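You operate a simulated robot arm through the tools that you are given. There is no shell and no other tool.

Carry out the task below with a simulated two-armed robot. There is one attempt and no reset: what you move stays moved.

TASK
Put the blue padlock on the small cream table top away on the lock mat. Take the shut pink box and put it on the top of the middle belt. Pick up the teal brush with one hand, pass it to the other hand and put it on the green table mat. Pull the second red cabinet drawer from the top open. The order is free.

It is judged by the outcome, as a careful person would: the job done as asked, and still so three seconds after it is handed in. It fails if anything else is knocked over, pushed out of place, dropped, spilled or broken.

THE ROBOT
Two 6-joint arms with two-finger grippers on one trunk, on a base that drives. Base frame: it is fixed to the floor where the robot stands at the start and does not move with it; the origin is under the middle of the robot, x ahead of it, y to its left, z up. Units: m, rad, N and s.
The left shoulder is at the start at [0.03, 0.178, 0.913], the right one opposite. With the tool pointing down near the work surface each hand reaches from about 0.1 to 0.84 m from the robot's upright axis, wherever it stands, measured 20 degrees to its own side. Places, roughly: blue padlock (9x5x3 cm) [3.1, 1.4, 0.9]; green table mat (20x42 cm) [-0.08, 3.64, 0.8]; lock mat (12x22 cm) [-3.42, 4.7, 0.86]; second red cabinet drawer [2.1, 5.4, 0.6]; shut pink box [0.25, 4, 1.5]; teal brush (5x3x21 cm) [3.7, 4.7, 1]; top of the middle belt [-1.6, -0.2, 0.6]. Payload 2.54 kg a hand.
The tool frame of a hand sits at the grasp point between the pads (the TCP): z along the fingers, y along the line on which they close. The tips reach 0.03 m beyond it. The gripper opens to 0.116 m. The gripper's body begins 0.095 m behind the TCP.
Orientation is told as [roll, pitch, yaw] about the base's x, y, z axes, in that order, counted from this pose: with the fingers straight down and closing along the base's y, the tool's x points along the base's -x, its y along +y and its z along -z.

THE INTERFACE
- The arms move only by the tool arm_command. It takes "left_increments", "right_increments" or both (then of equal length, played together; a hand with none holds still); each is a list of rows, each a list of 7 numbers: the shift along the tool's x, y, z in m, then the turn, a rotation vector about the tool's x, y, z in rad, then the closure, from 0 (fully open) to 1 (shut). In form: [[x, y, z, ax, ay, az, fingers], ...]. A call has 1 to 20 rows; each row is the pose to reach, as a shift and turn from the pose commanded when the call began, along the tool's axes at that moment. Rows are played at 5 a second. More than 0.05 m and 0.15 rad between two rows, or a gripper value outside its range, and nothing of the call is played. Where a pose cannot be reached the arm comes as near as it can. A force on the tool above 40 N (or 10 N above the force at the start of the call, whichever is more), or a blocked arm, ends the call early, and 0.2 s more pass. The fingers move at their own pace (about 0.153 m/s each) and stop on an object; they squeeze with about 29 N. The grip force told is the motor's: it shows also when the fingers shut on nothing. Time passes only in rows, and 0.2 s behind the last, so rows that repeat a pose let the fingers close. The reply holds the time, the measured pose of the TCP, the force on the tool along the base axes, the opening and the grip force, in the units named above and with some noise, with the torque about the TCP (base axes, N m) and any sound that the robot's microphone picked up.
- Cameras (640 x 400 px; columns grow to the right, rows downward): "scene" is now at [0.0493, 0.0163, 1.6411]; the picture's right is [0.18, -0.98, 0.00], its down [-0.70, -0.13, -0.70] and it looks along [0.69, 0.13, -0.71] (base axes); focal length 277 px, centre (320, 200). "left" rides on the left gripper at [0.069, 0.015, -0.122] in its tool frame; the picture's right is [-0.21, 0.98, 0.00], its down [-0.83, -0.18, -0.53] and it looks along [-0.52, -0.11, 0.85] (tool axes); focal length 251 px, centre (320, 200). "right" rides on the right gripper at [0.069, -0.015, -0.122] in its tool frame; the picture's right is [0.21, 0.98, 0.00], its down [-0.83, 0.18, -0.53] and it looks along [-0.52, 0.11, 0.85] (tool axes); focal length 251 px, centre (320, 200). There is no depth. A picture from a camera that has moved, and an enlarged one, comes with that camera's place and axes in the base frame and with its lens.
- camera(camera): a new picture of that camera. No time passes.
- move_column(by): slides the trunk up (or, below 0, down) by that many m; the arms and the scene camera ride with it, the base frame stays. It gives what a move gives, with no picture.
- steer(legs): drives the robot by 1 to 6 legs, each [ahead, left, turn to the left] in m, m and rad, along the robot's own axes; the way and the turn of a leg run together, so that a leg with both is an arc; at most 1.5 m and 3.142 rad a leg. The arms and the cameras ride along, it lands a little off, and it stops where it bumps. It gives what a move gives.
- pan_tilt(pan, tilt): turns the head with the scene camera to pan (to the left, within 2.496 rad either way) and tilt (down, from -0.506 to 1.204), counted from straight ahead of the robot. It gives what a move gives.
- zoom(camera, box): a new picture of the part [left, top, right, bottom] of that camera's present view, enlarged. No time passes.
- hand_in(): hands the job in; it is judged then, once.

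Nothing tells you exact positions but the pictures and the camera data. Unless the task says otherwise, let go and move clear before handing in.

The tools are called after ">>>" by a JSON object that holds its "op" and its "data". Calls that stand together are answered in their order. arm_command: Moves the arms, as the interface text tells. Its arguments: {"type":"object","properties":{"left_increments":{"type":"array","items":{"type":"array","items":{"type":"number"}}},"right_increments":{"type":"array","items":{"type":"array","items":{"type":"number"}}}},"required":[]} The other tools are called the same way: move_column (by) slides the trunk up or down; steer (legs) drives the base; pan_tilt (pan, tilt) turns the head that bears the scene camera; camera (camera) takes a picture; zoom (camera, box) takes an enlarged picture of a part of a camera's view; hand_in () hands the job in.

At the start:

```text
clock: 0.0
left_ee_pos: [0.5438, 0.2506, 1.0884]
left_tcp_rot: [0.001, -0.001, -0.001]
left_contact_force: [0.2, 0.0, -0.4]
left_ft_torque: [-0.01, 0.0, 0.0]
left_gripper_width: 0.1161
left_grasp_force: 0.1
right_ee_pos: [0.5503, -0.2185, 1.1121]
right_tcp_rot: [0.0, 0.001, -0.002]
right_contact_force: [-0.5, -0.9, -0.6]
right_ft_torque: [-0.02, 0.01, 0.01]
right_gripper_width: 0.116
right_grasp_force: 0.0
trunk travel left (down, up): [-0.125, 0.415]
robot x, y, heading: [-0.0031, 0.0005, 0.004]
head pan, tilt: [0.187, 0.794]
```

scene: 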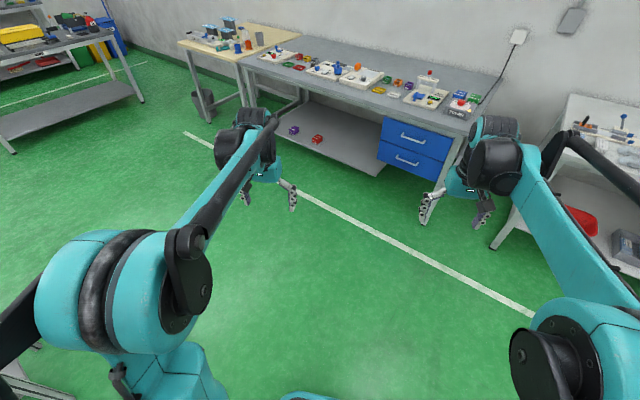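
right: 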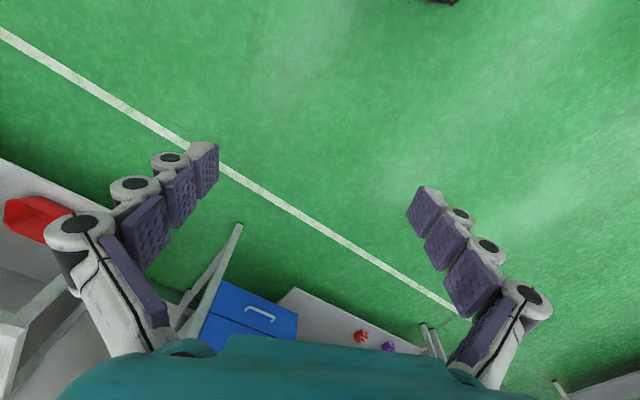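
left: 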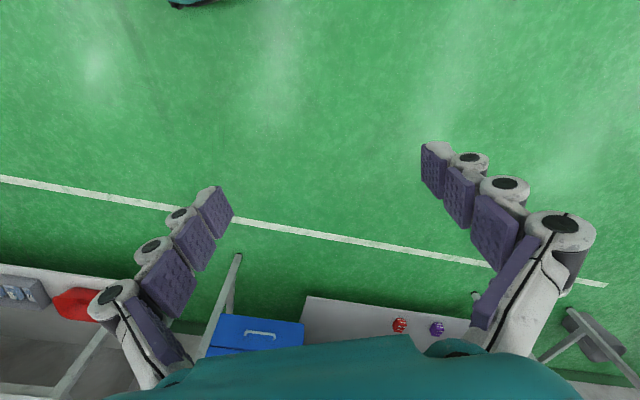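

I see a workshop with a green floor, benches ahead and to the left, and both arms held up in front. I'll look around with the head camera first to map the room before driving.

>>> {"op": "pan_tilt", "data": {"pan": 0.4, "tilt": 0.35}}

>>> {"op": "camera", "data": {"camera": "scene"}}

>>> {"op": "pan_tilt", "data": {"pan": 1.3, "tilt": 0.35}}

>>> {"op": "camera", "data": {"camera": "scene"}}

>>> {"op": "pan_tilt", "data": {"pan": 2.3, "tilt": 0.35}}

>>> {"op": "camera", "data": {"camera": "scene"}}

>>> {"op": "pan_tilt", "data": {"pan": -0.8, "tilt": 0.35}}

>>> {"op": "camera", "data": {"camera": "scene"}}

>>> {"op": "pan_tilt", "data": {"pan": -2.3, "tilt": 0.35}}

>>> {"op": "camera", "data": {"camera": "scene"}}

```text
clock: 0.9
left_ee_pos: [0.5431, 0.2499, 1.0887]
left_tcp_rot: [0.0, 0.002, -0.001]
left_contact_force: [-0.5, -0.7, -0.1]
left_ft_torque: [0.03, 0.01, 0.0]
left_gripper_width: 0.1159
left_grasp_force: 0.0
right_ee_pos: [0.5502, -0.2189, 1.1112]
right_tcp_rot: [0.0, -0.001, -0.001]
right_contact_force: [0.1, -0.3, 0.3]
right_ft_torque: [-0.01, -0.02, -0.02]
right_gripper_width: 0.116
right_grasp_force: 0.1
trunk travel left (down, up): [-0.125, 0.415]
robot x, y, heading: [-0.0028, 0.0025, -0.003]
head pan, tilt: [0.4, 0.351]
```

```text
taken
camera scene: at [0.0556, 0.0375, 1.6802], right [0.39, -0.92, 0.0], down [-0.32, -0.13, -0.94], along [0.86, 0.36, -0.34], focal length 277 px, centre (320, 200)
```

scene: 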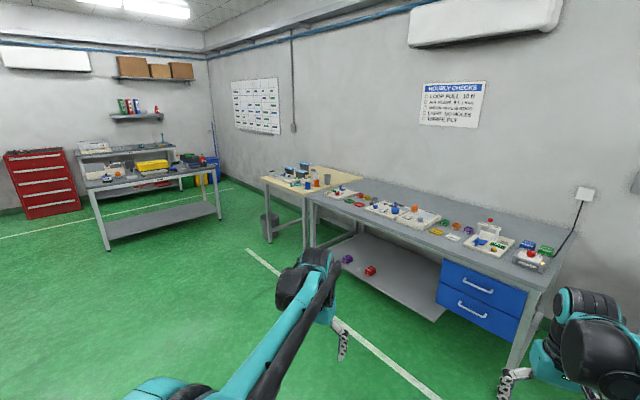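

```text
clock: 2.1
left_ee_pos: [0.5452, 0.2508, 1.0879]
left_tcp_rot: [0.0, 0.0, 0.0]
left_contact_force: [0.2, 0.0, -0.6]
left_ft_torque: [-0.06, 0.06, -0.01]
left_gripper_width: 0.1159
left_grasp_force: 0.0
right_ee_pos: [0.5511, -0.2186, 1.1121]
right_tcp_rot: [0.002, 0.001, 0.0]
right_contact_force: [0.3, -0.3, 0.4]
right_ft_torque: [-0.03, 0.0, -0.02]
right_gripper_width: 0.1161
right_grasp_force: 0.0
trunk travel left (down, up): [-0.125, 0.415]
robot x, y, heading: [-0.0025, -0.0022, -0.001]
head pan, tilt: [1.3, 0.351]
```

```text
taken
camera scene: at [-0.0052, 0.091, 1.6803], right [0.96, -0.27, 0.0], down [-0.09, -0.33, -0.94], along [0.25, 0.9, -0.34], focal length 277 px, centre (320, 200)
```

scene: 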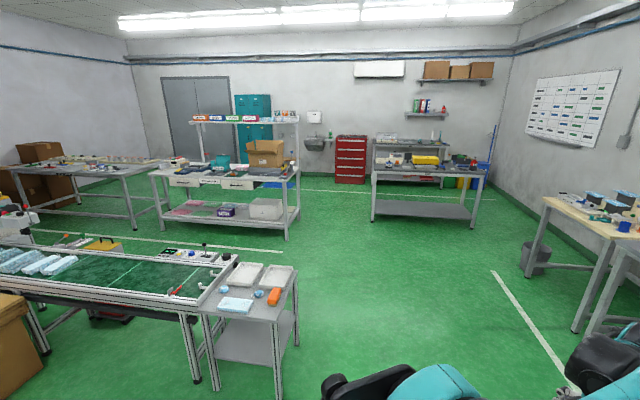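

```text
clock: 3.4
left_ee_pos: [0.5443, 0.2511, 1.0871]
left_tcp_rot: [0.001, 0.001, 0.001]
left_contact_force: [-0.6, -0.1, 0.0]
left_ft_torque: [0.01, -0.05, 0.0]
left_gripper_width: 0.1161
left_grasp_force: 0.1
right_ee_pos: [0.551, -0.2176, 1.1116]
right_tcp_rot: [-0.002, 0.0, 0.0]
right_contact_force: [-0.5, 0.5, -0.1]
right_ft_torque: [0.01, 0.03, 0.01]
right_gripper_width: 0.1161
right_grasp_force: 0.1
trunk travel left (down, up): [-0.125, 0.415]
robot x, y, heading: [-0.0006, -0.0028, 0.002]
head pan, tilt: [2.3, 0.351]
```

```text
taken
camera scene: at [-0.0922, 0.0708, 1.6803], right [0.75, 0.67, 0.0], down [0.23, -0.26, -0.94], along [-0.63, 0.7, -0.34], focal length 277 px, centre (320, 200)
```

scene: 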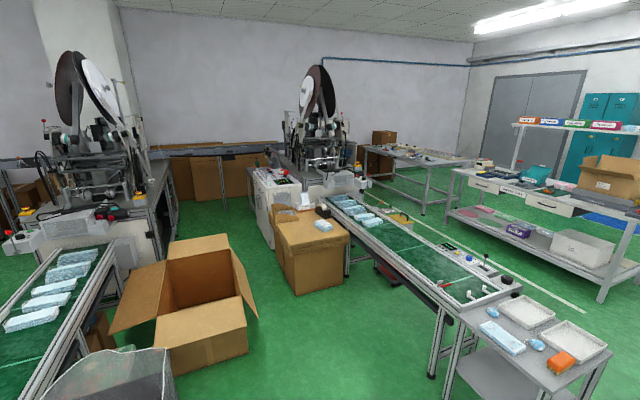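

```text
clock: 6.0
left_ee_pos: [0.5448, 0.2495, 1.0878]
left_tcp_rot: [0.0, -0.001, 0.0]
left_contact_force: [-0.4, -0.5, -0.3]
left_ft_torque: [0.02, 0.04, -0.04]
left_gripper_width: 0.1161
left_grasp_force: 0.0
right_ee_pos: [0.5506, -0.2188, 1.1114]
right_tcp_rot: [0.0, 0.0, 0.001]
right_contact_force: [-0.3, 0.2, 0.3]
right_ft_torque: [0.02, 0.01, 0.01]
right_gripper_width: 0.1158
right_grasp_force: 0.2
trunk travel left (down, up): [-0.125, 0.415]
robot x, y, heading: [0.0014, -0.0035, 0.003]
head pan, tilt: [-0.799, 0.351]
```

```text
taken
camera scene: at [0.0347, -0.0654, 1.6803], right [-0.72, -0.7, 0.0], down [-0.24, 0.25, -0.94], along [0.65, -0.67, -0.34], focal length 277 px, centre (320, 200)
```

scene: 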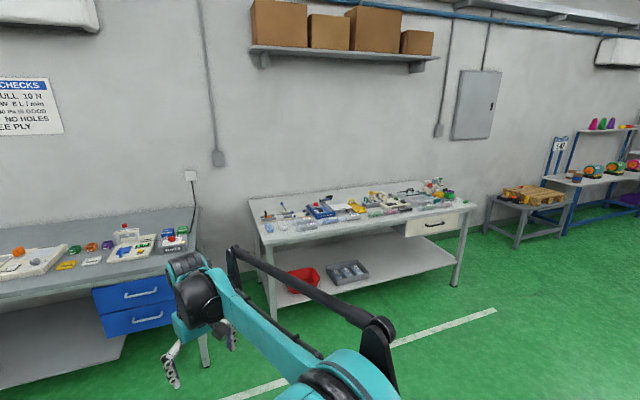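

```text
clock: 7.6
left_ee_pos: [0.5439, 0.2496, 1.0872]
left_tcp_rot: [0.0, 0.0, 0.0]
left_contact_force: [0.4, 0.3, 0.2]
left_ft_torque: [0.0, -0.01, 0.06]
left_gripper_width: 0.116
left_grasp_force: 0.1
right_ee_pos: [0.5497, -0.2196, 1.1113]
right_tcp_rot: [-0.001, 0.0, -0.001]
right_contact_force: [-0.1, -0.4, 0.2]
right_ft_torque: [-0.01, -0.01, 0.04]
right_gripper_width: 0.116
right_grasp_force: 0.1
trunk travel left (down, up): [-0.125, 0.415]
robot x, y, heading: [-0.0021, 0.0017, -0.002]
head pan, tilt: [-2.3, 0.351]
```

```text
taken
camera scene: at [-0.0922, -0.0682, 1.6803], right [-0.75, 0.67, 0.0], down [0.23, 0.26, -0.94], along [-0.63, -0.7, -0.34], focal length 277 px, centre (320, 200)
```

scene: 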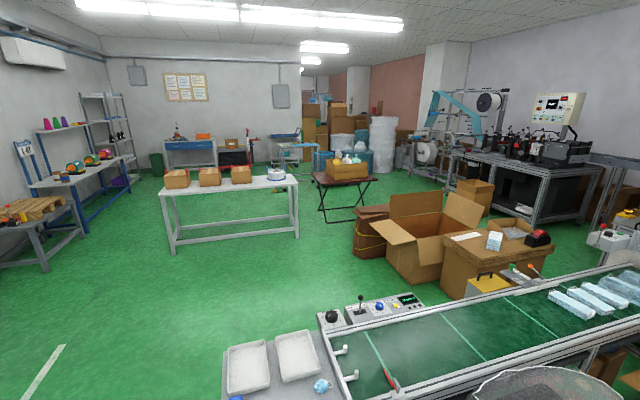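

The room is rotated relative to my frame (the front wall runs at about 60° heading). I'll zoom in on the key places from here before driving.

>>> {"op": "pan_tilt", "data": {"pan": 0.4, "tilt": 0.35}}

>>> {"op": "zoom", "data": {"camera": "scene", "box": [240, 140, 400, 240]}}

>>> {"op": "zoom", "data": {"camera": "scene", "box": [0, 120, 240, 260]}}

>>> {"op": "pan_tilt", "data": {"pan": 1.5, "tilt": 0.3}}

>>> {"op": "zoom", "data": {"camera": "scene", "box": [200, 80, 440, 230]}}

>>> {"op": "zoom", "data": {"camera": "scene", "box": [0, 100, 240, 250]}}

```text
clock: 10.0
left_ee_pos: [0.5439, 0.2492, 1.0866]
left_tcp_rot: [-0.001, -0.001, 0.0]
left_contact_force: [-0.7, -0.2, 0.2]
left_ft_torque: [0.02, -0.02, 0.01]
left_gripper_width: 0.1161
left_grasp_force: 0.0
right_ee_pos: [0.5504, -0.2192, 1.1119]
right_tcp_rot: [-0.001, 0.001, 0.0]
right_contact_force: [0.3, -1.3, 0.0]
right_ft_torque: [-0.02, 0.01, 0.01]
right_gripper_width: 0.1161
right_grasp_force: 0.1
trunk travel left (down, up): [-0.125, 0.415]
robot x, y, heading: [0.0017, -0.0011, 0.0]
head pan, tilt: [0.4, 0.351]
```

```text
4.00 times, centred on (320, 190) of scene
camera zoom: at [0.0556, 0.0375, 1.6803], right [0.39, -0.92, 0.0], down [-0.32, -0.13, -0.94], along [0.87, 0.37, -0.34], focal length 1107 px, centre (320, 240)
```

zoom: 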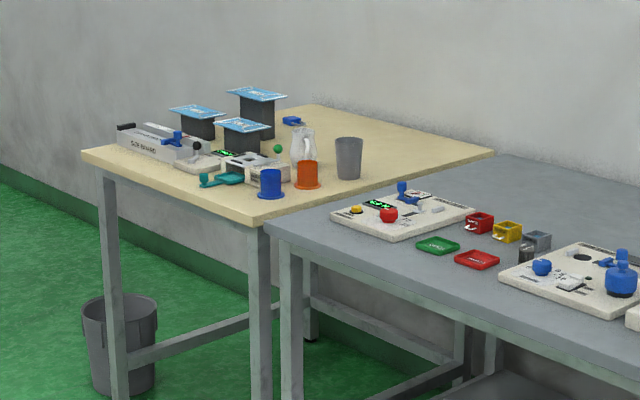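

```text
2.67 times, centred on (120, 190) of scene
camera zoom: at [0.0556, 0.0375, 1.6803], right [0.39, -0.92, 0.0], down [-0.32, -0.13, -0.94], along [0.87, 0.37, -0.34], focal length 738 px, centre (853, 227)
```

zoom: 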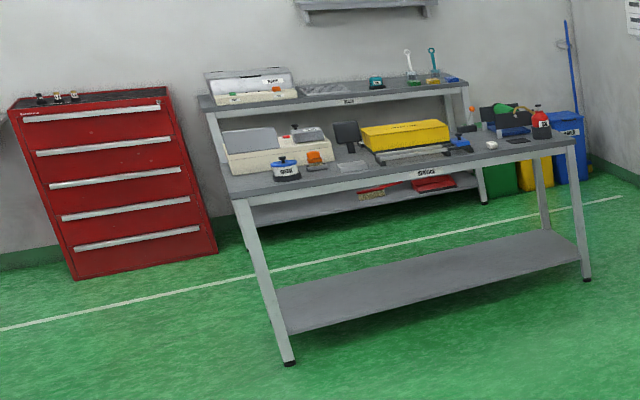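

```text
clock: 11.4
left_ee_pos: [0.5447, 0.2504, 1.088]
left_tcp_rot: [0.0, 0.0, -0.002]
left_contact_force: [0.4, 0.0, -0.6]
left_ft_torque: [-0.02, 0.0, -0.04]
left_gripper_width: 0.1161
left_grasp_force: 0.1
right_ee_pos: [0.5507, -0.2185, 1.1126]
right_tcp_rot: [0.001, -0.001, 0.001]
right_contact_force: [0.0, 1.0, -0.1]
right_ft_torque: [-0.01, 0.02, -0.01]
right_gripper_width: 0.1162
right_grasp_force: 0.1
trunk travel left (down, up): [-0.125, 0.415]
robot x, y, heading: [0.0002, -0.0017, 0.004]
head pan, tilt: [1.499, 0.3]
```

```text
2.67 times, centred on (320, 155) of scene
camera zoom: at [-0.0234, 0.0944, 1.685], right [1.0, -0.07, 0.0], down [-0.02, -0.29, -0.96], along [0.07, 0.95, -0.3], focal length 738 px, centre (320, 320)
```

zoom: 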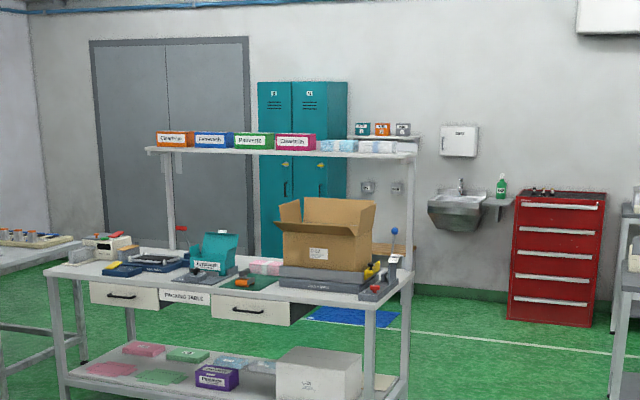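

```text
2.67 times, centred on (120, 175) of scene
camera zoom: at [-0.0234, 0.0944, 1.685], right [1.0, -0.07, 0.0], down [-0.02, -0.29, -0.96], along [0.07, 0.95, -0.3], focal length 738 px, centre (853, 267)
```

zoom: 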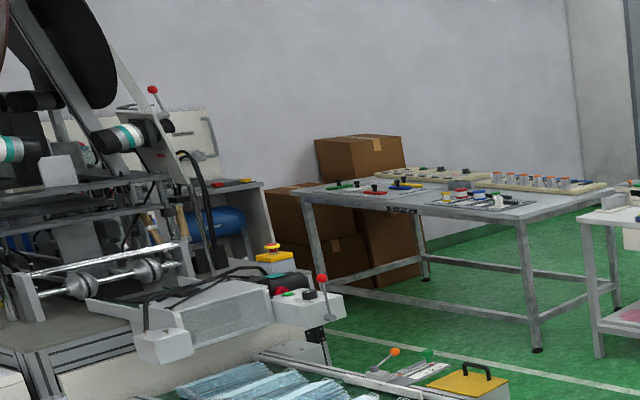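

The padlock appears near the wall-side left corner of the cream table, and the packing table carries the pink box on its upper shelf. I'll look down at my own base to judge its footprint, and check the belt behind me.

>>> {"op": "pan_tilt", "data": {"pan": 0.0, "tilt": 1.2}}

>>> {"op": "camera", "data": {"camera": "scene"}}

>>> {"op": "pan_tilt", "data": {"pan": 2.49, "tilt": 0.7}}

>>> {"op": "camera", "data": {"camera": "scene"}}

>>> {"op": "pan_tilt", "data": {"pan": -2.49, "tilt": 0.7}}

>>> {"op": "camera", "data": {"camera": "scene"}}

>>> {"op": "pan_tilt", "data": {"pan": -1.6, "tilt": 0.5}}

>>> {"op": "camera", "data": {"camera": "scene"}}

```text
clock: 13.0
left_ee_pos: [0.5438, 0.2496, 1.0885]
left_tcp_rot: [0.001, 0.0, 0.001]
left_contact_force: [-0.2, -0.6, 0.2]
left_ft_torque: [0.02, 0.0, -0.03]
left_gripper_width: 0.116
left_grasp_force: 0.0
right_ee_pos: [0.5506, -0.2197, 1.1123]
right_tcp_rot: [-0.001, -0.001, 0.002]
right_contact_force: [0.8, 0.5, 0.2]
right_ft_torque: [0.03, -0.01, 0.02]
right_gripper_width: 0.1159
right_grasp_force: 0.0
trunk travel left (down, up): [-0.125, 0.415]
robot x, y, heading: [-0.0036, -0.0005, -0.003]
head pan, tilt: [0.0, 1.201]
```

```text
taken
camera scene: at [0.0257, 0.0014, 1.6129], right [0.0, -1.0, 0.0], down [-0.93, 0.0, -0.36], along [0.36, 0.0, -0.93], focal length 277 px, centre (320, 200)
```

scene: 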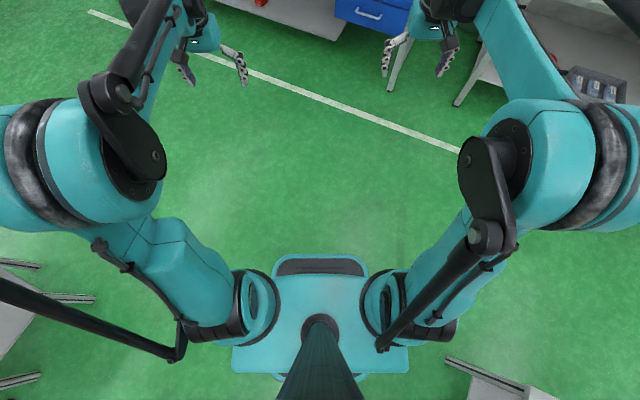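

```text
clock: 15.2
left_ee_pos: [0.5455, 0.2511, 1.0872]
left_tcp_rot: [-0.002, 0.0, -0.001]
left_contact_force: [0.2, -0.1, 0.5]
left_ft_torque: [0.0, 0.02, 0.01]
left_gripper_width: 0.1159
left_grasp_force: 0.2
right_ee_pos: [0.5513, -0.2178, 1.1124]
right_tcp_rot: [0.001, 0.001, 0.001]
right_contact_force: [0.3, 0.7, -1.0]
right_ft_torque: [0.01, -0.02, -0.05]
right_gripper_width: 0.1158
right_grasp_force: 0.0
trunk travel left (down, up): [-0.125, 0.415]
robot x, y, heading: [-0.003, 0.0017, 0.002]
head pan, tilt: [2.491, 0.7]
```

```text
taken
camera scene: at [-0.0978, 0.0528, 1.6489], right [0.61, 0.8, 0.0], down [0.51, -0.39, -0.76], along [-0.61, 0.46, -0.64], focal length 277 px, centre (320, 200)
```

scene: 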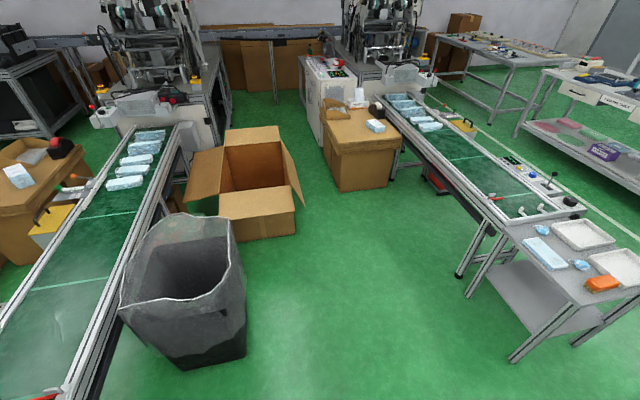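

```text
clock: 19.1
left_ee_pos: [0.5437, 0.2503, 1.0882]
left_tcp_rot: [0.0, 0.0, -0.001]
left_contact_force: [0.5, 0.5, -0.5]
left_ft_torque: [-0.03, 0.0, -0.01]
left_gripper_width: 0.1161
left_grasp_force: 0.0
right_ee_pos: [0.5513, -0.2181, 1.1119]
right_tcp_rot: [0.0, 0.0, 0.002]
right_contact_force: [0.2, 0.6, 0.4]
right_ft_torque: [-0.01, 0.01, 0.01]
right_gripper_width: 0.1161
right_grasp_force: 0.1
trunk travel left (down, up): [-0.125, 0.415]
robot x, y, heading: [0.0048, 0.0013, -0.005]
head pan, tilt: [-2.491, 0.7]
```

```text
taken
camera scene: at [-0.0978, -0.0502, 1.6489], right [-0.61, 0.8, 0.0], down [0.51, 0.39, -0.77], along [-0.61, -0.46, -0.64], focal length 277 px, centre (320, 200)
```

scene: 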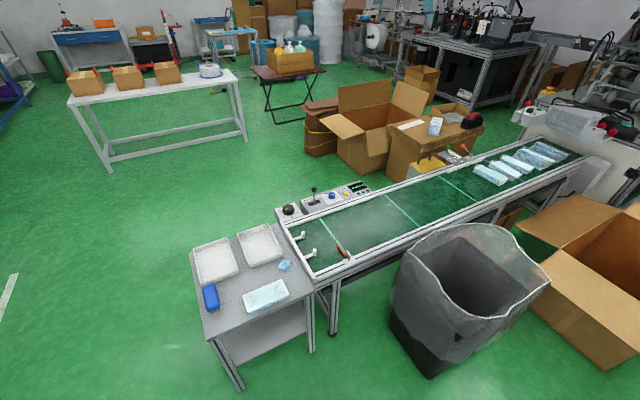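

```text
clock: 20.3
left_ee_pos: [0.5446, 0.25, 1.0876]
left_tcp_rot: [0.001, 0.001, 0.0]
left_contact_force: [0.9, -0.4, -0.2]
left_ft_torque: [-0.01, -0.01, 0.0]
left_gripper_width: 0.1159
left_grasp_force: 0.1
right_ee_pos: [0.5502, -0.2181, 1.1122]
right_tcp_rot: [0.0, 0.0, 0.0]
right_contact_force: [-0.2, 0.8, 0.2]
right_ft_torque: [0.02, -0.03, 0.03]
right_gripper_width: 0.1159
right_grasp_force: 0.1
trunk travel left (down, up): [-0.125, 0.415]
robot x, y, heading: [-0.0028, -0.0008, -0.001]
head pan, tilt: [-1.6, 0.499]
```

```text
taken
camera scene: at [-0.033, -0.0896, 1.6666], right [-1.0, 0.03, 0.0], down [0.01, 0.48, -0.88], along [-0.03, -0.88, -0.48], focal length 277 px, centre (320, 200)
```

scene: 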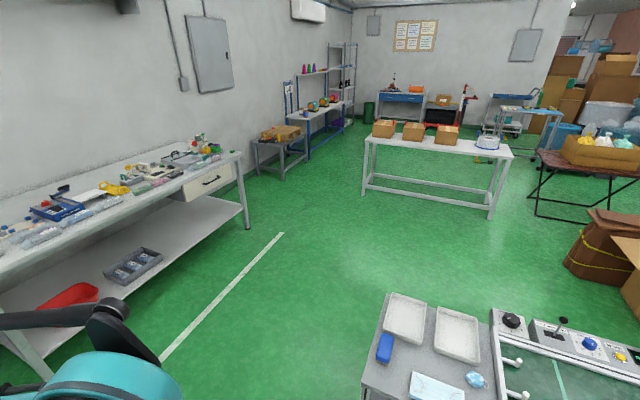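

The base is roughly a 0.7 m wide platform, and the middle belt is the one directly behind me, with a bin standing in front of it. I'll drive to the area left of the cream table to inspect the padlock.

>>> {"op": "steer", "data": {"legs": [[0, 0, 0.86], [1.5, 0, 0], [1.3, 0, 0]]}}

>>> {"op": "pan_tilt", "data": {"pan": -1.3, "tilt": 0.5}}

>>> {"op": "camera", "data": {"camera": "scene"}}

>>> {"op": "pan_tilt", "data": {"pan": 0, "tilt": 0.4}}

>>> {"op": "camera", "data": {"camera": "scene"}}

>>> {"op": "pan_tilt", "data": {"pan": 1.2, "tilt": 0.4}}

>>> {"op": "camera", "data": {"camera": "scene"}}

```text
clock: 36.0
left_ee_pos: [2.1152, 2.5768, 1.0869]
left_tcp_rot: [-0.001, 0.0, 0.773]
left_contact_force: [0.2, 0.4, 0.3]
left_ft_torque: [-0.03, -0.02, 0.01]
left_gripper_width: 0.1163
left_grasp_force: 0.0
right_ee_pos: [2.4472, 2.2466, 1.1116]
right_tcp_rot: [0.0, 0.002, 0.773]
right_contact_force: [0.6, 0.2, -0.7]
right_ft_torque: [-0.01, 0.0, 0.0]
right_gripper_width: 0.116
right_grasp_force: 0.0
trunk travel left (down, up): [-0.125, 0.415]
robot x, y, heading: [1.8985, 2.0182, 0.777]
head pan, tilt: [-1.6, 0.499]
```

```text
clock: 36.8
left_ee_pos: [2.1161, 2.5769, 1.0864]
left_tcp_rot: [-0.002, -0.001, 0.772]
left_contact_force: [0.4, 0.0, -0.1]
left_ft_torque: [-0.02, -0.02, -0.01]
left_gripper_width: 0.1161
left_grasp_force: 0.1
right_ee_pos: [2.4474, 2.2464, 1.1123]
right_tcp_rot: [0.0, 0.0, 0.773]
right_contact_force: [-0.4, 0.2, 0.0]
right_ft_torque: [0.0, 0.01, -0.01]
right_gripper_width: 0.116
right_grasp_force: 0.0
trunk travel left (down, up): [-0.125, 0.415]
robot x, y, heading: [1.9008, 2.0164, 0.771]
head pan, tilt: [-1.3, 0.499]
```

```text
taken
camera scene: at [1.9577, 1.9525, 1.6666], right [-0.5, -0.86, 0.0], down [-0.41, 0.24, -0.88], along [0.76, -0.44, -0.48], focal length 277 px, centre (320, 200)
```

scene: 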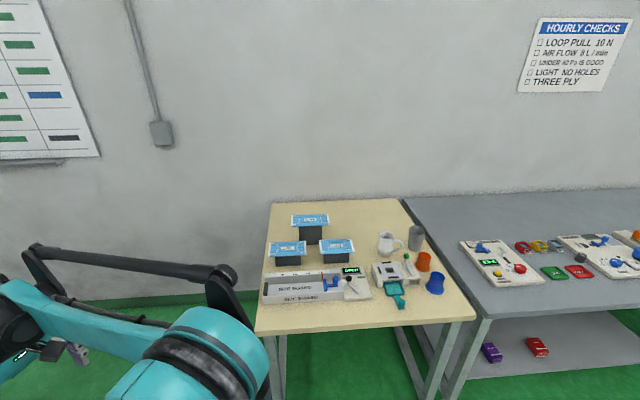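

```text
clock: 38.2
left_ee_pos: [2.1156, 2.5773, 1.0873]
left_tcp_rot: [0.001, 0.001, 0.774]
left_contact_force: [0.7, -0.3, -0.8]
left_ft_torque: [0.0, 0.0, 0.0]
left_gripper_width: 0.1158
left_grasp_force: 0.1
right_ee_pos: [2.4475, 2.2458, 1.1119]
right_tcp_rot: [-0.001, 0.0, 0.773]
right_contact_force: [0.0, 0.1, 0.3]
right_ft_torque: [0.03, -0.02, -0.03]
right_gripper_width: 0.1156
right_grasp_force: 0.0
trunk travel left (down, up): [-0.125, 0.415]
robot x, y, heading: [1.901, 2.0168, 0.768]
head pan, tilt: [0.0, 0.4]
```

```text
taken
camera scene: at [1.9453, 2.0629, 1.6757], right [0.7, -0.72, 0.0], down [-0.28, -0.27, -0.92], along [0.66, 0.64, -0.39], focal length 277 px, centre (320, 200)
```

scene: 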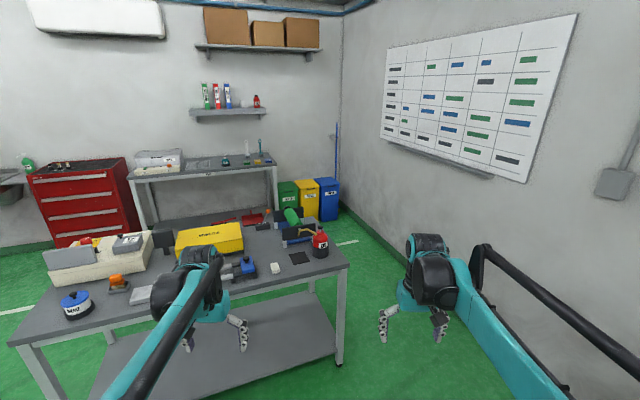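

```text
clock: 39.6
left_ee_pos: [2.1155, 2.5772, 1.0875]
left_tcp_rot: [-0.001, 0.0, 0.773]
left_contact_force: [-0.4, -0.4, -0.3]
left_ft_torque: [-0.01, 0.03, 0.01]
left_gripper_width: 0.1159
left_grasp_force: 0.0
right_ee_pos: [2.4482, 2.246, 1.1118]
right_tcp_rot: [0.001, 0.001, 0.774]
right_contact_force: [0.0, 0.9, -0.4]
right_ft_torque: [-0.02, -0.01, 0.02]
right_gripper_width: 0.1159
right_grasp_force: 0.1
trunk travel left (down, up): [-0.125, 0.415]
robot x, y, heading: [1.9018, 2.017, 0.771]
head pan, tilt: [1.201, 0.4]
```

```text
taken
camera scene: at [1.8427, 2.0835, 1.6758], right [0.92, 0.39, 0.0], down [0.15, -0.36, -0.92], along [-0.36, 0.85, -0.39], focal length 277 px, centre (320, 200)
```

scene: 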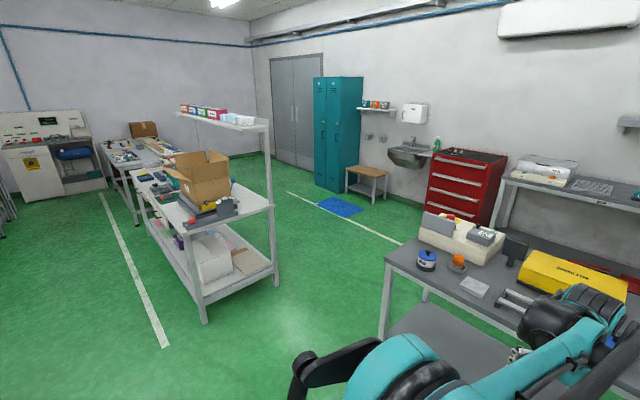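

From here the padlock is hidden behind the small stands with blue trays. I'll zoom in on the cream table.

>>> {"op": "pan_tilt", "data": {"pan": -1.3, "tilt": 0.6}}

>>> {"op": "zoom", "data": {"camera": "scene", "box": [240, 140, 480, 290]}}

```text
clock: 41.9
left_ee_pos: [2.1151, 2.5766, 1.0876]
left_tcp_rot: [0.001, 0.001, 0.774]
left_contact_force: [0.5, 0.9, 0.4]
left_ft_torque: [0.01, -0.03, 0.04]
left_gripper_width: 0.116
left_grasp_force: 0.1
right_ee_pos: [2.448, 2.2455, 1.1106]
right_tcp_rot: [0.0, 0.0, 0.773]
right_contact_force: [-1.0, 0.0, -1.1]
right_ft_torque: [-0.03, -0.01, -0.01]
right_gripper_width: 0.1161
right_grasp_force: 0.1
trunk travel left (down, up): [-0.125, 0.415]
robot x, y, heading: [1.9059, 2.0161, 0.775]
head pan, tilt: [-1.3, 0.6]
```

```text
2.67 times, centred on (360, 215) of scene
camera zoom: at [1.9555, 1.9539, 1.6575], right [-0.5, -0.86, 0.0], down [-0.49, 0.28, -0.83], along [0.71, -0.41, -0.56], focal length 738 px, centre (213, 160)
```

zoom: 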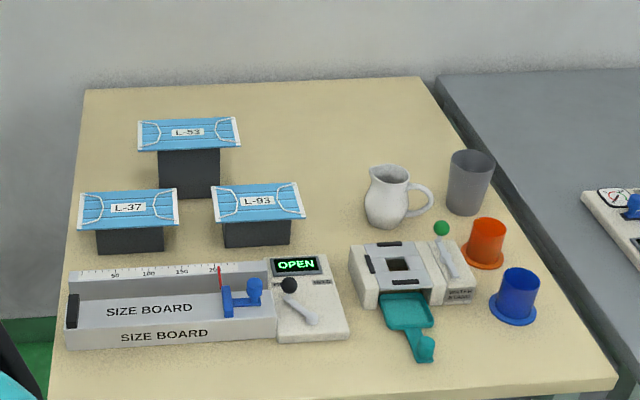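

The padlock must be just behind the tall "L-53" stand. I'll check the floor area left of the table for the bin and space.

>>> {"op": "pan_tilt", "data": {"pan": -0.85, "tilt": 0.8}}

>>> {"op": "camera", "data": {"camera": "scene"}}

>>> {"op": "camera", "data": {"camera": "right"}}

```text
clock: 42.8
left_ee_pos: [2.115, 2.5765, 1.0877]
left_tcp_rot: [0.002, -0.001, 0.776]
left_contact_force: [-0.3, 1.2, -0.5]
left_ft_torque: [0.03, -0.02, -0.02]
left_gripper_width: 0.1158
left_grasp_force: 0.1
right_ee_pos: [2.4467, 2.2464, 1.1117]
right_tcp_rot: [0.001, 0.0, 0.773]
right_contact_force: [1.0, -0.1, -0.9]
right_ft_torque: [0.01, 0.0, -0.01]
right_gripper_width: 0.1159
right_grasp_force: 0.0
trunk travel left (down, up): [-0.125, 0.415]
robot x, y, heading: [1.8998, 2.0182, 0.777]
head pan, tilt: [-0.85, 0.799]
```

```text
taken
camera scene: at [1.9595, 1.992, 1.6407], right [-0.08, -1.0, 0.0], down [-0.71, 0.05, -0.7], along [0.7, -0.05, -0.72], focal length 277 px, centre (320, 200)
```

scene: 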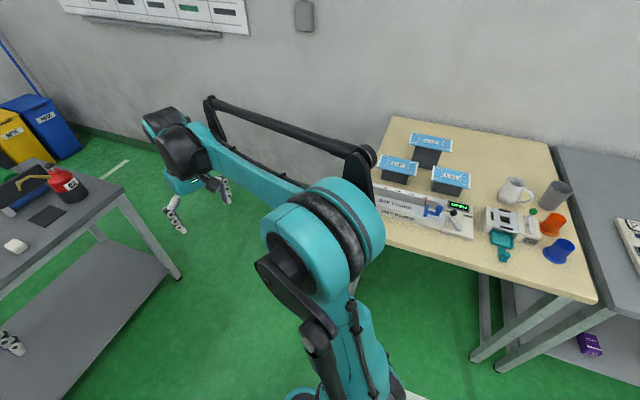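

```text
taken
camera right: at [2.4085, 2.1876, 1.2339], right [-0.84, 0.55, 0.0], down [0.46, 0.71, 0.53], along [0.29, 0.45, -0.85], focal length 251 px, centre (320, 200)
```

right: 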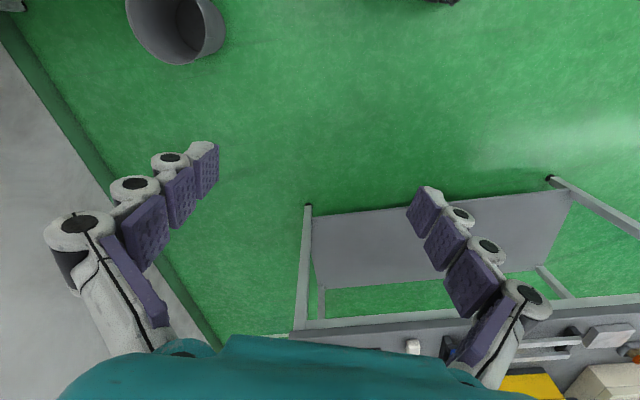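

The bin sits about 0.25 m left of the table. I need my base's true size before squeezing into gaps, so I'll tilt the left hand to look back at the base.

>>> {"op": "arm_command", "data": {"left_increments": [[0, 0, 0, 0, 0.15, 0, 0], [0, 0, 0, 0, 0.3, 0, 0], [0, 0, 0, 0, 0.45, 0, 0], [0, 0, 0, 0, 0.6, 0, 0], [0, 0, 0, 0, 0.75, 0, 0], [0, 0, 0, 0, 0.9, 0, 0]]}}

>>> {"op": "camera", "data": {"camera": "left"}}

```text
clock: 44.2
left_ee_pos: [2.1147, 2.5768, 1.0877]
left_tcp_rot: [0.001, 0.444, 0.773]
left_contact_force: [-0.1, -0.4, -0.1]
left_ft_torque: [0.0, -0.02, 0.02]
left_gripper_width: 0.1161
left_grasp_force: 0.1
left hand out of reach, approached as far as the arm can: row 4, 5, 6
right_ee_pos: [2.4475, 2.2462, 1.1126]
right_tcp_rot: [0.001, 0.0, 0.771]
right_contact_force: [-0.3, -1.1, 0.3]
right_ft_torque: [0.03, 0.01, 0.01]
right_gripper_width: 0.1158
right_grasp_force: 0.1
trunk travel left (down, up): [-0.125, 0.415]
robot x, y, heading: [1.9006, 2.0185, 0.774]
head pan, tilt: [-0.85, 0.799]
```

```text
taken
camera left: at [2.0965, 2.5806, 1.2281], right [-0.54, 0.83, -0.09], down [0.82, 0.55, 0.13], along [0.16, -0.01, -0.99], focal length 251 px, centre (320, 200)
```

left: 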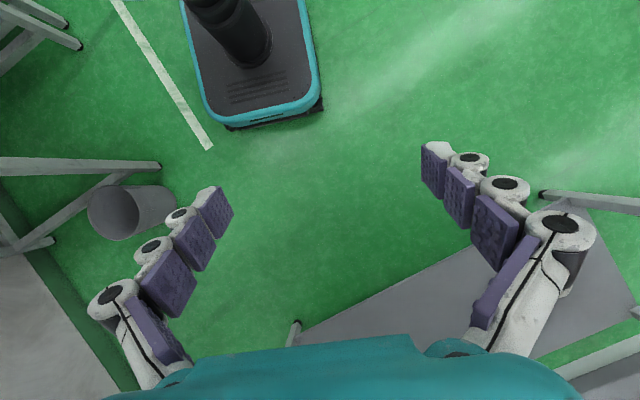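

The base is about 0.5 m wide and 0.56 m long, which is compact. I'll straighten the left hand and pull both hands in closer for driving.

>>> {"op": "arm_command", "data": {"left_increments": [[0, 0, 0, 0, -0.15, 0, 0], [0, 0, 0, 0, -0.3, 0, 0], [0, 0, 0, 0, -0.444, 0, 0]]}}

```text
clock: 45.0
left_ee_pos: [2.1142, 2.5768, 1.0887]
left_tcp_rot: [0.002, -0.005, 0.773]
left_contact_force: [-0.4, -0.6, 0.2]
left_ft_torque: [0.02, 0.0, -0.03]
left_gripper_width: 0.1158
left_grasp_force: 0.2
right_ee_pos: [2.4462, 2.2452, 1.112]
right_tcp_rot: [0.0, -0.002, 0.773]
right_contact_force: [-0.3, 0.1, 0.9]
right_ft_torque: [0.01, -0.02, 0.02]
right_gripper_width: 0.116
right_grasp_force: 0.0
trunk travel left (down, up): [-0.125, 0.415]
robot x, y, heading: [1.9005, 2.0168, 0.775]
head pan, tilt: [-0.85, 0.799]
```

>>> {"op": "arm_command", "data": {"left_increments": [[0.05, 0, 0, 0, 0, 0, 0], [0.1, 0, 0, 0, 0, 0, 0], [0.15, 0, 0, 0, 0, 0, 0], [0.2, 0, 0, 0, 0, 0, 0]], "right_increments": [[0.05, 0, 0, 0, 0, 0, 0], [0.1, 0, 0, 0, 0, 0, 0], [0.15, 0, 0, 0, 0, 0, 0], [0.2, 0, 0, 0, 0, 0, 0]]}}

>>> {"op": "pan_tilt", "data": {"pan": 0, "tilt": 0.9}}

>>> {"op": "camera", "data": {"camera": "scene"}}

```text
clock: 46.0
left_ee_pos: [1.9703, 2.4343, 1.0872]
left_tcp_rot: [0.004, -0.004, 0.774]
left_contact_force: [-1.2, -0.2, 0.2]
left_ft_torque: [0.05, -0.04, -0.02]
left_gripper_width: 0.1159
left_grasp_force: 0.1
right_ee_pos: [2.3039, 2.1014, 1.1113]
right_tcp_rot: [-0.001, -0.003, 0.776]
right_contact_force: [-0.7, -1.0, 0.9]
right_ft_torque: [0.06, -0.05, 0.04]
right_gripper_width: 0.116
right_grasp_force: 0.0
trunk travel left (down, up): [-0.125, 0.415]
robot x, y, heading: [1.9002, 2.0177, 0.776]
head pan, tilt: [-0.85, 0.799]
```

```text
clock: 47.2
left_ee_pos: [1.9732, 2.4357, 1.0868]
left_tcp_rot: [0.0, -0.004, 0.772]
left_contact_force: [-0.3, -0.4, 0.0]
left_ft_torque: [-0.01, 0.03, 0.01]
left_gripper_width: 0.1162
left_grasp_force: 0.1
right_ee_pos: [2.3062, 2.1052, 1.1113]
right_tcp_rot: [0.001, 0.001, 0.774]
right_contact_force: [-0.6, -0.2, -0.5]
right_ft_torque: [0.0, -0.02, 0.0]
right_gripper_width: 0.1159
right_grasp_force: 0.1
trunk travel left (down, up): [-0.125, 0.415]
robot x, y, heading: [1.9068, 2.0159, 0.77]
head pan, tilt: [0.0, 0.901]
```

```text
taken
camera scene: at [1.9328, 2.0507, 1.6328], right [0.7, -0.72, 0.0], down [-0.56, -0.55, -0.62], along [0.44, 0.43, -0.78], focal length 277 px, centre (320, 200)
```

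scene: 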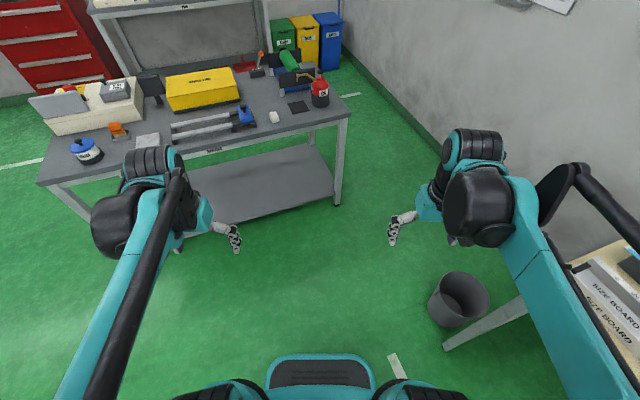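

The corridor left of the table, between the bin, bench and wall, looks passable. I'll move over there and turn to face the cream table from its left side, in stages.

>>> {"op": "steer", "data": {"legs": [[0.42, 0.02, 0], [0, 0, -2.8]]}}

>>> {"op": "pan_tilt", "data": {"pan": 0.4, "tilt": 0.7}}

>>> {"op": "camera", "data": {"camera": "scene"}}

```text
clock: 56.4
left_ee_pos: [2.2488, 1.9029, 1.085]
left_tcp_rot: [0.001, -0.002, -2.043]
left_contact_force: [-0.7, 0.5, -0.3]
left_ft_torque: [0.01, 0.0, 0.01]
left_gripper_width: 0.116
left_grasp_force: 0.0
right_ee_pos: [1.8276, 2.1093, 1.1124]
right_tcp_rot: [0.0, 0.0, -2.042]
right_contact_force: [-0.1, 0.6, 0.2]
right_ft_torque: [-0.01, 0.02, 0.0]
right_gripper_width: 0.1162
right_grasp_force: 0.0
trunk travel left (down, up): [-0.125, 0.415]
robot x, y, heading: [2.1833, 2.3258, -2.042]
head pan, tilt: [0.0, 0.901]
```

```text
clock: 57.2
left_ee_pos: [2.249, 1.9014, 1.0877]
left_tcp_rot: [0.0, -0.002, -2.044]
left_contact_force: [0.1, -0.4, -0.1]
left_ft_torque: [-0.02, -0.01, -0.01]
left_gripper_width: 0.1162
left_grasp_force: 0.2
right_ee_pos: [1.8296, 2.1101, 1.1119]
right_tcp_rot: [0.001, 0.0, -2.043]
right_contact_force: [-0.1, -0.4, 0.1]
right_ft_torque: [0.0, 0.0, -0.02]
right_gripper_width: 0.116
right_grasp_force: 0.1
trunk travel left (down, up): [-0.125, 0.415]
robot x, y, heading: [2.1804, 2.3198, -2.043]
head pan, tilt: [0.4, 0.7]
```

```text
taken
camera scene: at [2.1903, 2.2646, 1.6489], right [-1.0, 0.07, 0.0], down [0.05, 0.64, -0.76], along [-0.06, -0.76, -0.64], focal length 277 px, centre (320, 200)
```

scene: 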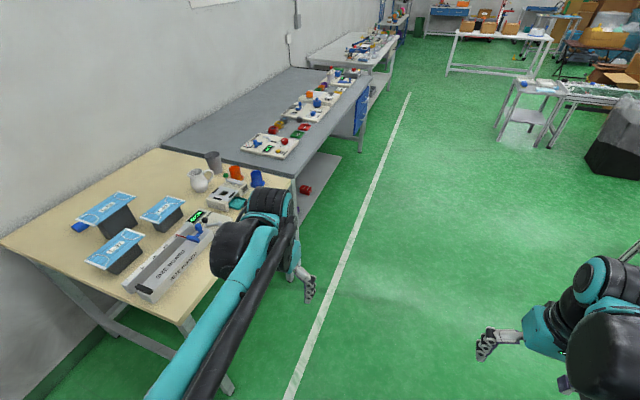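

I can glimpse the padlock's blue beside the tall stand at about (3.05, 1.45). I'll back up a little and strafe left along the corridor.

>>> {"op": "steer", "data": {"legs": [[-0.3, 0, 0], [0, 0.6, 0.02]]}}

>>> {"op": "pan_tilt", "data": {"pan": 0.2, "tilt": 0.8}}

>>> {"op": "camera", "data": {"camera": "scene"}}

>>> {"op": "camera", "data": {"camera": "left"}}

```text
clock: 62.2
left_ee_pos: [2.926, 1.896, 1.0863]
left_tcp_rot: [0.0, -0.003, -2.034]
left_contact_force: [-0.2, 0.0, 0.1]
left_ft_torque: [0.01, 0.05, 0.0]
left_gripper_width: 0.1159
left_grasp_force: 0.1
right_ee_pos: [2.5027, 2.0992, 1.1116]
right_tcp_rot: [0.0, 0.001, -2.03]
right_contact_force: [-0.4, 0.0, 1.0]
right_ft_torque: [-0.03, -0.01, 0.01]
right_gripper_width: 0.1159
right_grasp_force: 0.1
trunk travel left (down, up): [-0.125, 0.415]
robot x, y, heading: [2.8551, 2.3124, -2.029]
head pan, tilt: [0.4, 0.7]
```

```text
clock: 63.0
left_ee_pos: [2.9255, 1.8964, 1.0864]
left_tcp_rot: [0.002, -0.002, -2.034]
left_contact_force: [-0.2, -0.3, 1.0]
left_ft_torque: [-0.01, 0.03, -0.05]
left_gripper_width: 0.1159
left_grasp_force: 0.0
right_ee_pos: [2.5015, 2.0996, 1.1129]
right_tcp_rot: [0.001, 0.0, -2.031]
right_contact_force: [-0.9, 0.3, 0.5]
right_ft_torque: [0.02, 0.03, -0.01]
right_gripper_width: 0.1162
right_grasp_force: 0.0
trunk travel left (down, up): [-0.125, 0.415]
robot x, y, heading: [2.8549, 2.315, -2.025]
head pan, tilt: [0.201, 0.799]
```

```text
taken
camera scene: at [2.8474, 2.2652, 1.6407], right [-0.97, 0.26, 0.0], down [0.18, 0.69, -0.7], along [-0.18, -0.67, -0.72], focal length 277 px, centre (320, 200)
```

scene: 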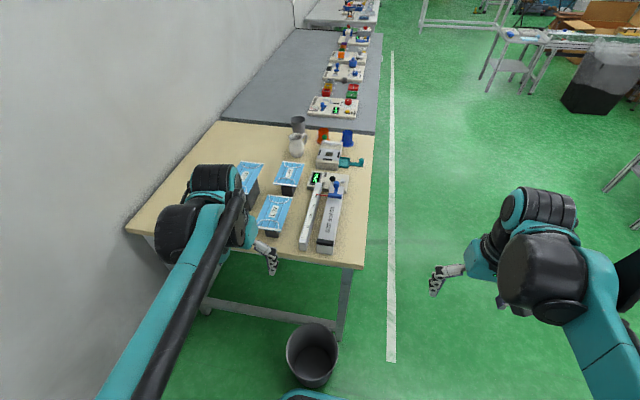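

```text
taken
camera left: at [2.9692, 1.9518, 1.2091], right [0.78, -0.63, 0.0], down [-0.53, -0.66, 0.54], along [-0.33, -0.42, -0.84], focal length 251 px, centre (320, 200)
```

left: 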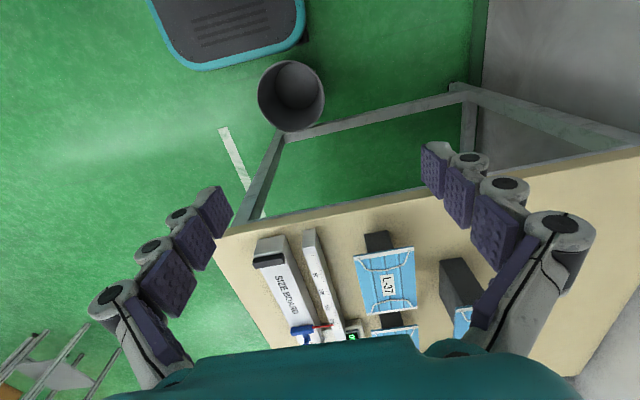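

The bin is nearly touching my base front, so I must back up before moving further left. First I'll check how far my left elbow sticks out toward the wall.

>>> {"op": "pan_tilt", "data": {"pan": 1.1, "tilt": 0.9}}

>>> {"op": "camera", "data": {"camera": "scene"}}

>>> {"op": "pan_tilt", "data": {"pan": 2.4, "tilt": 0.8}}

>>> {"op": "camera", "data": {"camera": "scene"}}

>>> {"op": "camera", "data": {"camera": "right"}}

```text
clock: 64.2
left_ee_pos: [2.9259, 1.8967, 1.0865]
left_tcp_rot: [0.002, -0.003, -2.033]
left_contact_force: [0.0, 0.2, -1.2]
left_ft_torque: [0.0, 0.01, 0.02]
left_gripper_width: 0.1159
left_grasp_force: 0.1
right_ee_pos: [2.5017, 2.1007, 1.1131]
right_tcp_rot: [0.001, -0.001, -2.032]
right_contact_force: [0.1, -0.9, -0.2]
right_ft_torque: [0.0, -0.01, -0.02]
right_gripper_width: 0.116
right_grasp_force: 0.1
trunk travel left (down, up): [-0.125, 0.415]
robot x, y, heading: [2.8549, 2.3163, -2.034]
head pan, tilt: [1.1, 0.901]
```

```text
taken
camera scene: at [2.9132, 2.2825, 1.6328], right [-0.8, -0.6, 0.0], down [-0.47, 0.63, -0.62], along [0.37, -0.5, -0.78], focal length 277 px, centre (320, 200)
```

scene: 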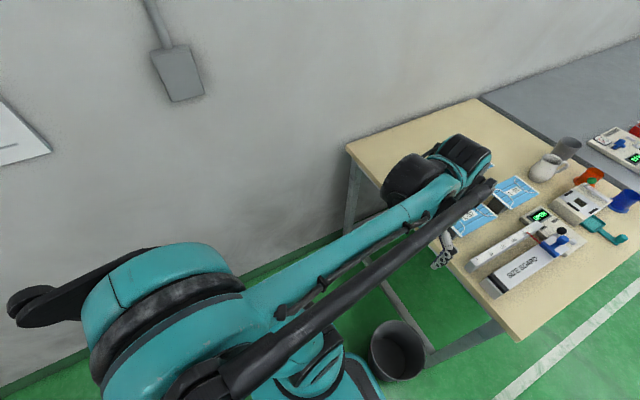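

```text
clock: 65.7
left_ee_pos: [2.9254, 1.8961, 1.086]
left_tcp_rot: [0.002, -0.002, -2.035]
left_contact_force: [-0.3, 0.7, -0.5]
left_ft_torque: [-0.01, -0.02, -0.01]
left_gripper_width: 0.1162
left_grasp_force: 0.1
right_ee_pos: [2.502, 2.0999, 1.1122]
right_tcp_rot: [0.0, 0.001, -2.03]
right_contact_force: [0.2, 0.1, -0.4]
right_ft_torque: [-0.02, -0.01, 0.0]
right_gripper_width: 0.116
right_grasp_force: 0.1
trunk travel left (down, up): [-0.125, 0.415]
robot x, y, heading: [2.8561, 2.3212, -2.03]
head pan, tilt: [2.4, 0.799]
```

```text
taken
camera scene: at [2.9435, 2.3721, 1.6407], right [0.36, -0.93, 0.0], down [-0.67, -0.26, -0.7], along [0.65, 0.25, -0.72], focal length 277 px, centre (320, 200)
```

scene: 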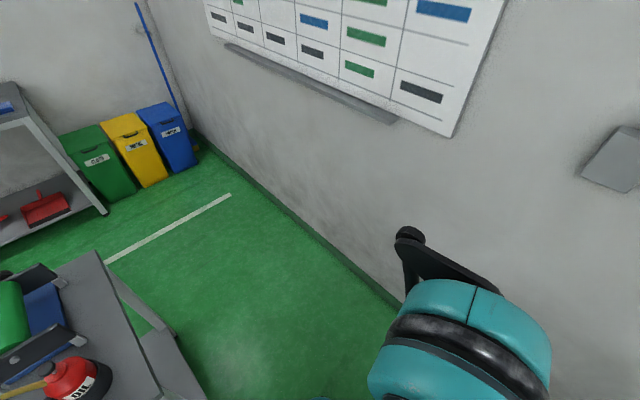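

```text
taken
camera right: at [2.5186, 2.169, 1.2344], right [0.97, -0.24, 0.0], down [-0.2, -0.82, 0.53], along [-0.13, -0.52, -0.85], focal length 251 px, centre (320, 200)
```

right: 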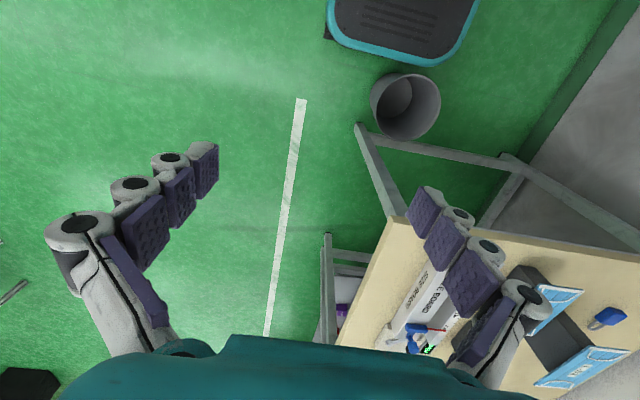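

The right hand camera catches the padlock at about (3.02, 1.48); my elbows reach ~0.5 m sideways so I can't go fully next to the wall. I'll back up slightly and turn ~25° left toward the padlock.

>>> {"op": "steer", "data": {"legs": [[-0.08, 0.04, 0], [0, 0, 0.45]]}}

>>> {"op": "pan_tilt", "data": {"pan": 0.1, "tilt": 0.8}}

>>> {"op": "camera", "data": {"camera": "scene"}}

>>> {"op": "camera", "data": {"camera": "left"}}

>>> {"op": "camera", "data": {"camera": "right"}}

```text
clock: 68.1
left_ee_pos: [3.1725, 2.0216, 1.0868]
left_tcp_rot: [0.0, -0.002, -1.578]
left_contact_force: [0.3, 0.2, -0.5]
left_ft_torque: [0.01, 0.02, 0.02]
left_gripper_width: 0.1158
left_grasp_force: 0.0
right_ee_pos: [2.7029, 2.0192, 1.112]
right_tcp_rot: [-0.001, 0.001, -1.579]
right_contact_force: [-0.3, 0.3, 0.7]
right_ft_torque: [-0.01, 0.0, -0.01]
right_gripper_width: 0.1162
right_grasp_force: 0.0
trunk travel left (down, up): [-0.125, 0.415]
robot x, y, heading: [2.9237, 2.3681, -1.576]
head pan, tilt: [2.4, 0.799]
```

```text
clock: 70.2
left_ee_pos: [3.1724, 2.0215, 1.086]
left_tcp_rot: [0.001, -0.002, -1.579]
left_contact_force: [-0.1, -0.1, -0.8]
left_ft_torque: [0.0, 0.01, 0.02]
left_gripper_width: 0.116
left_grasp_force: 0.1
right_ee_pos: [2.7035, 2.0186, 1.1117]
right_tcp_rot: [0.001, 0.0, -1.58]
right_contact_force: [-0.4, 0.1, -0.3]
right_ft_torque: [0.01, 0.05, 0.01]
right_gripper_width: 0.1161
right_grasp_force: 0.1
trunk travel left (down, up): [-0.125, 0.415]
robot x, y, heading: [2.9268, 2.3673, -1.578]
head pan, tilt: [0.099, 0.799]
```

```text
taken
camera scene: at [2.9338, 2.3184, 1.6407], right [-1.0, -0.09, 0.0], down [-0.07, 0.71, -0.7], along [0.06, -0.69, -0.72], focal length 277 px, centre (320, 200)
```

scene: 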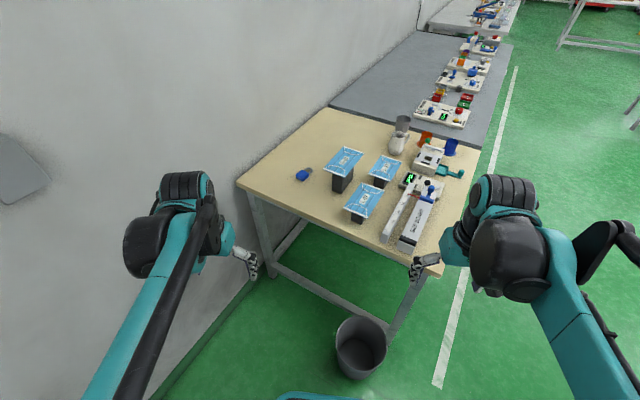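

```text
taken
camera left: at [3.188, 2.0909, 1.2091], right [0.97, -0.22, 0.0], down [-0.19, -0.82, 0.54], along [-0.12, -0.52, -0.84], focal length 251 px, centre (320, 200)
```

left: 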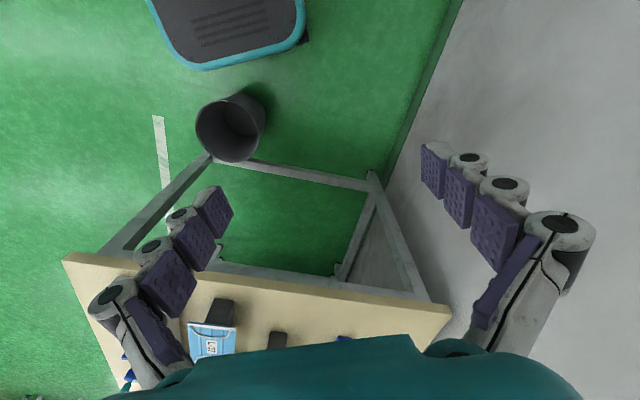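

```text
taken
camera right: at [2.6879, 2.0888, 1.2344], right [0.98, 0.21, 0.0], down [0.17, -0.83, 0.53], along [0.11, -0.52, -0.85], focal length 251 px, centre (320, 200)
```

right: 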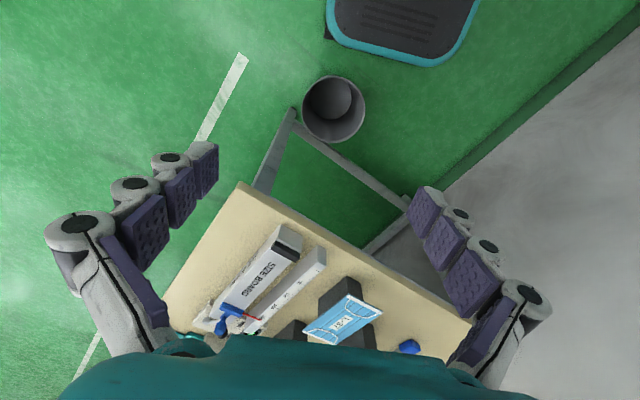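

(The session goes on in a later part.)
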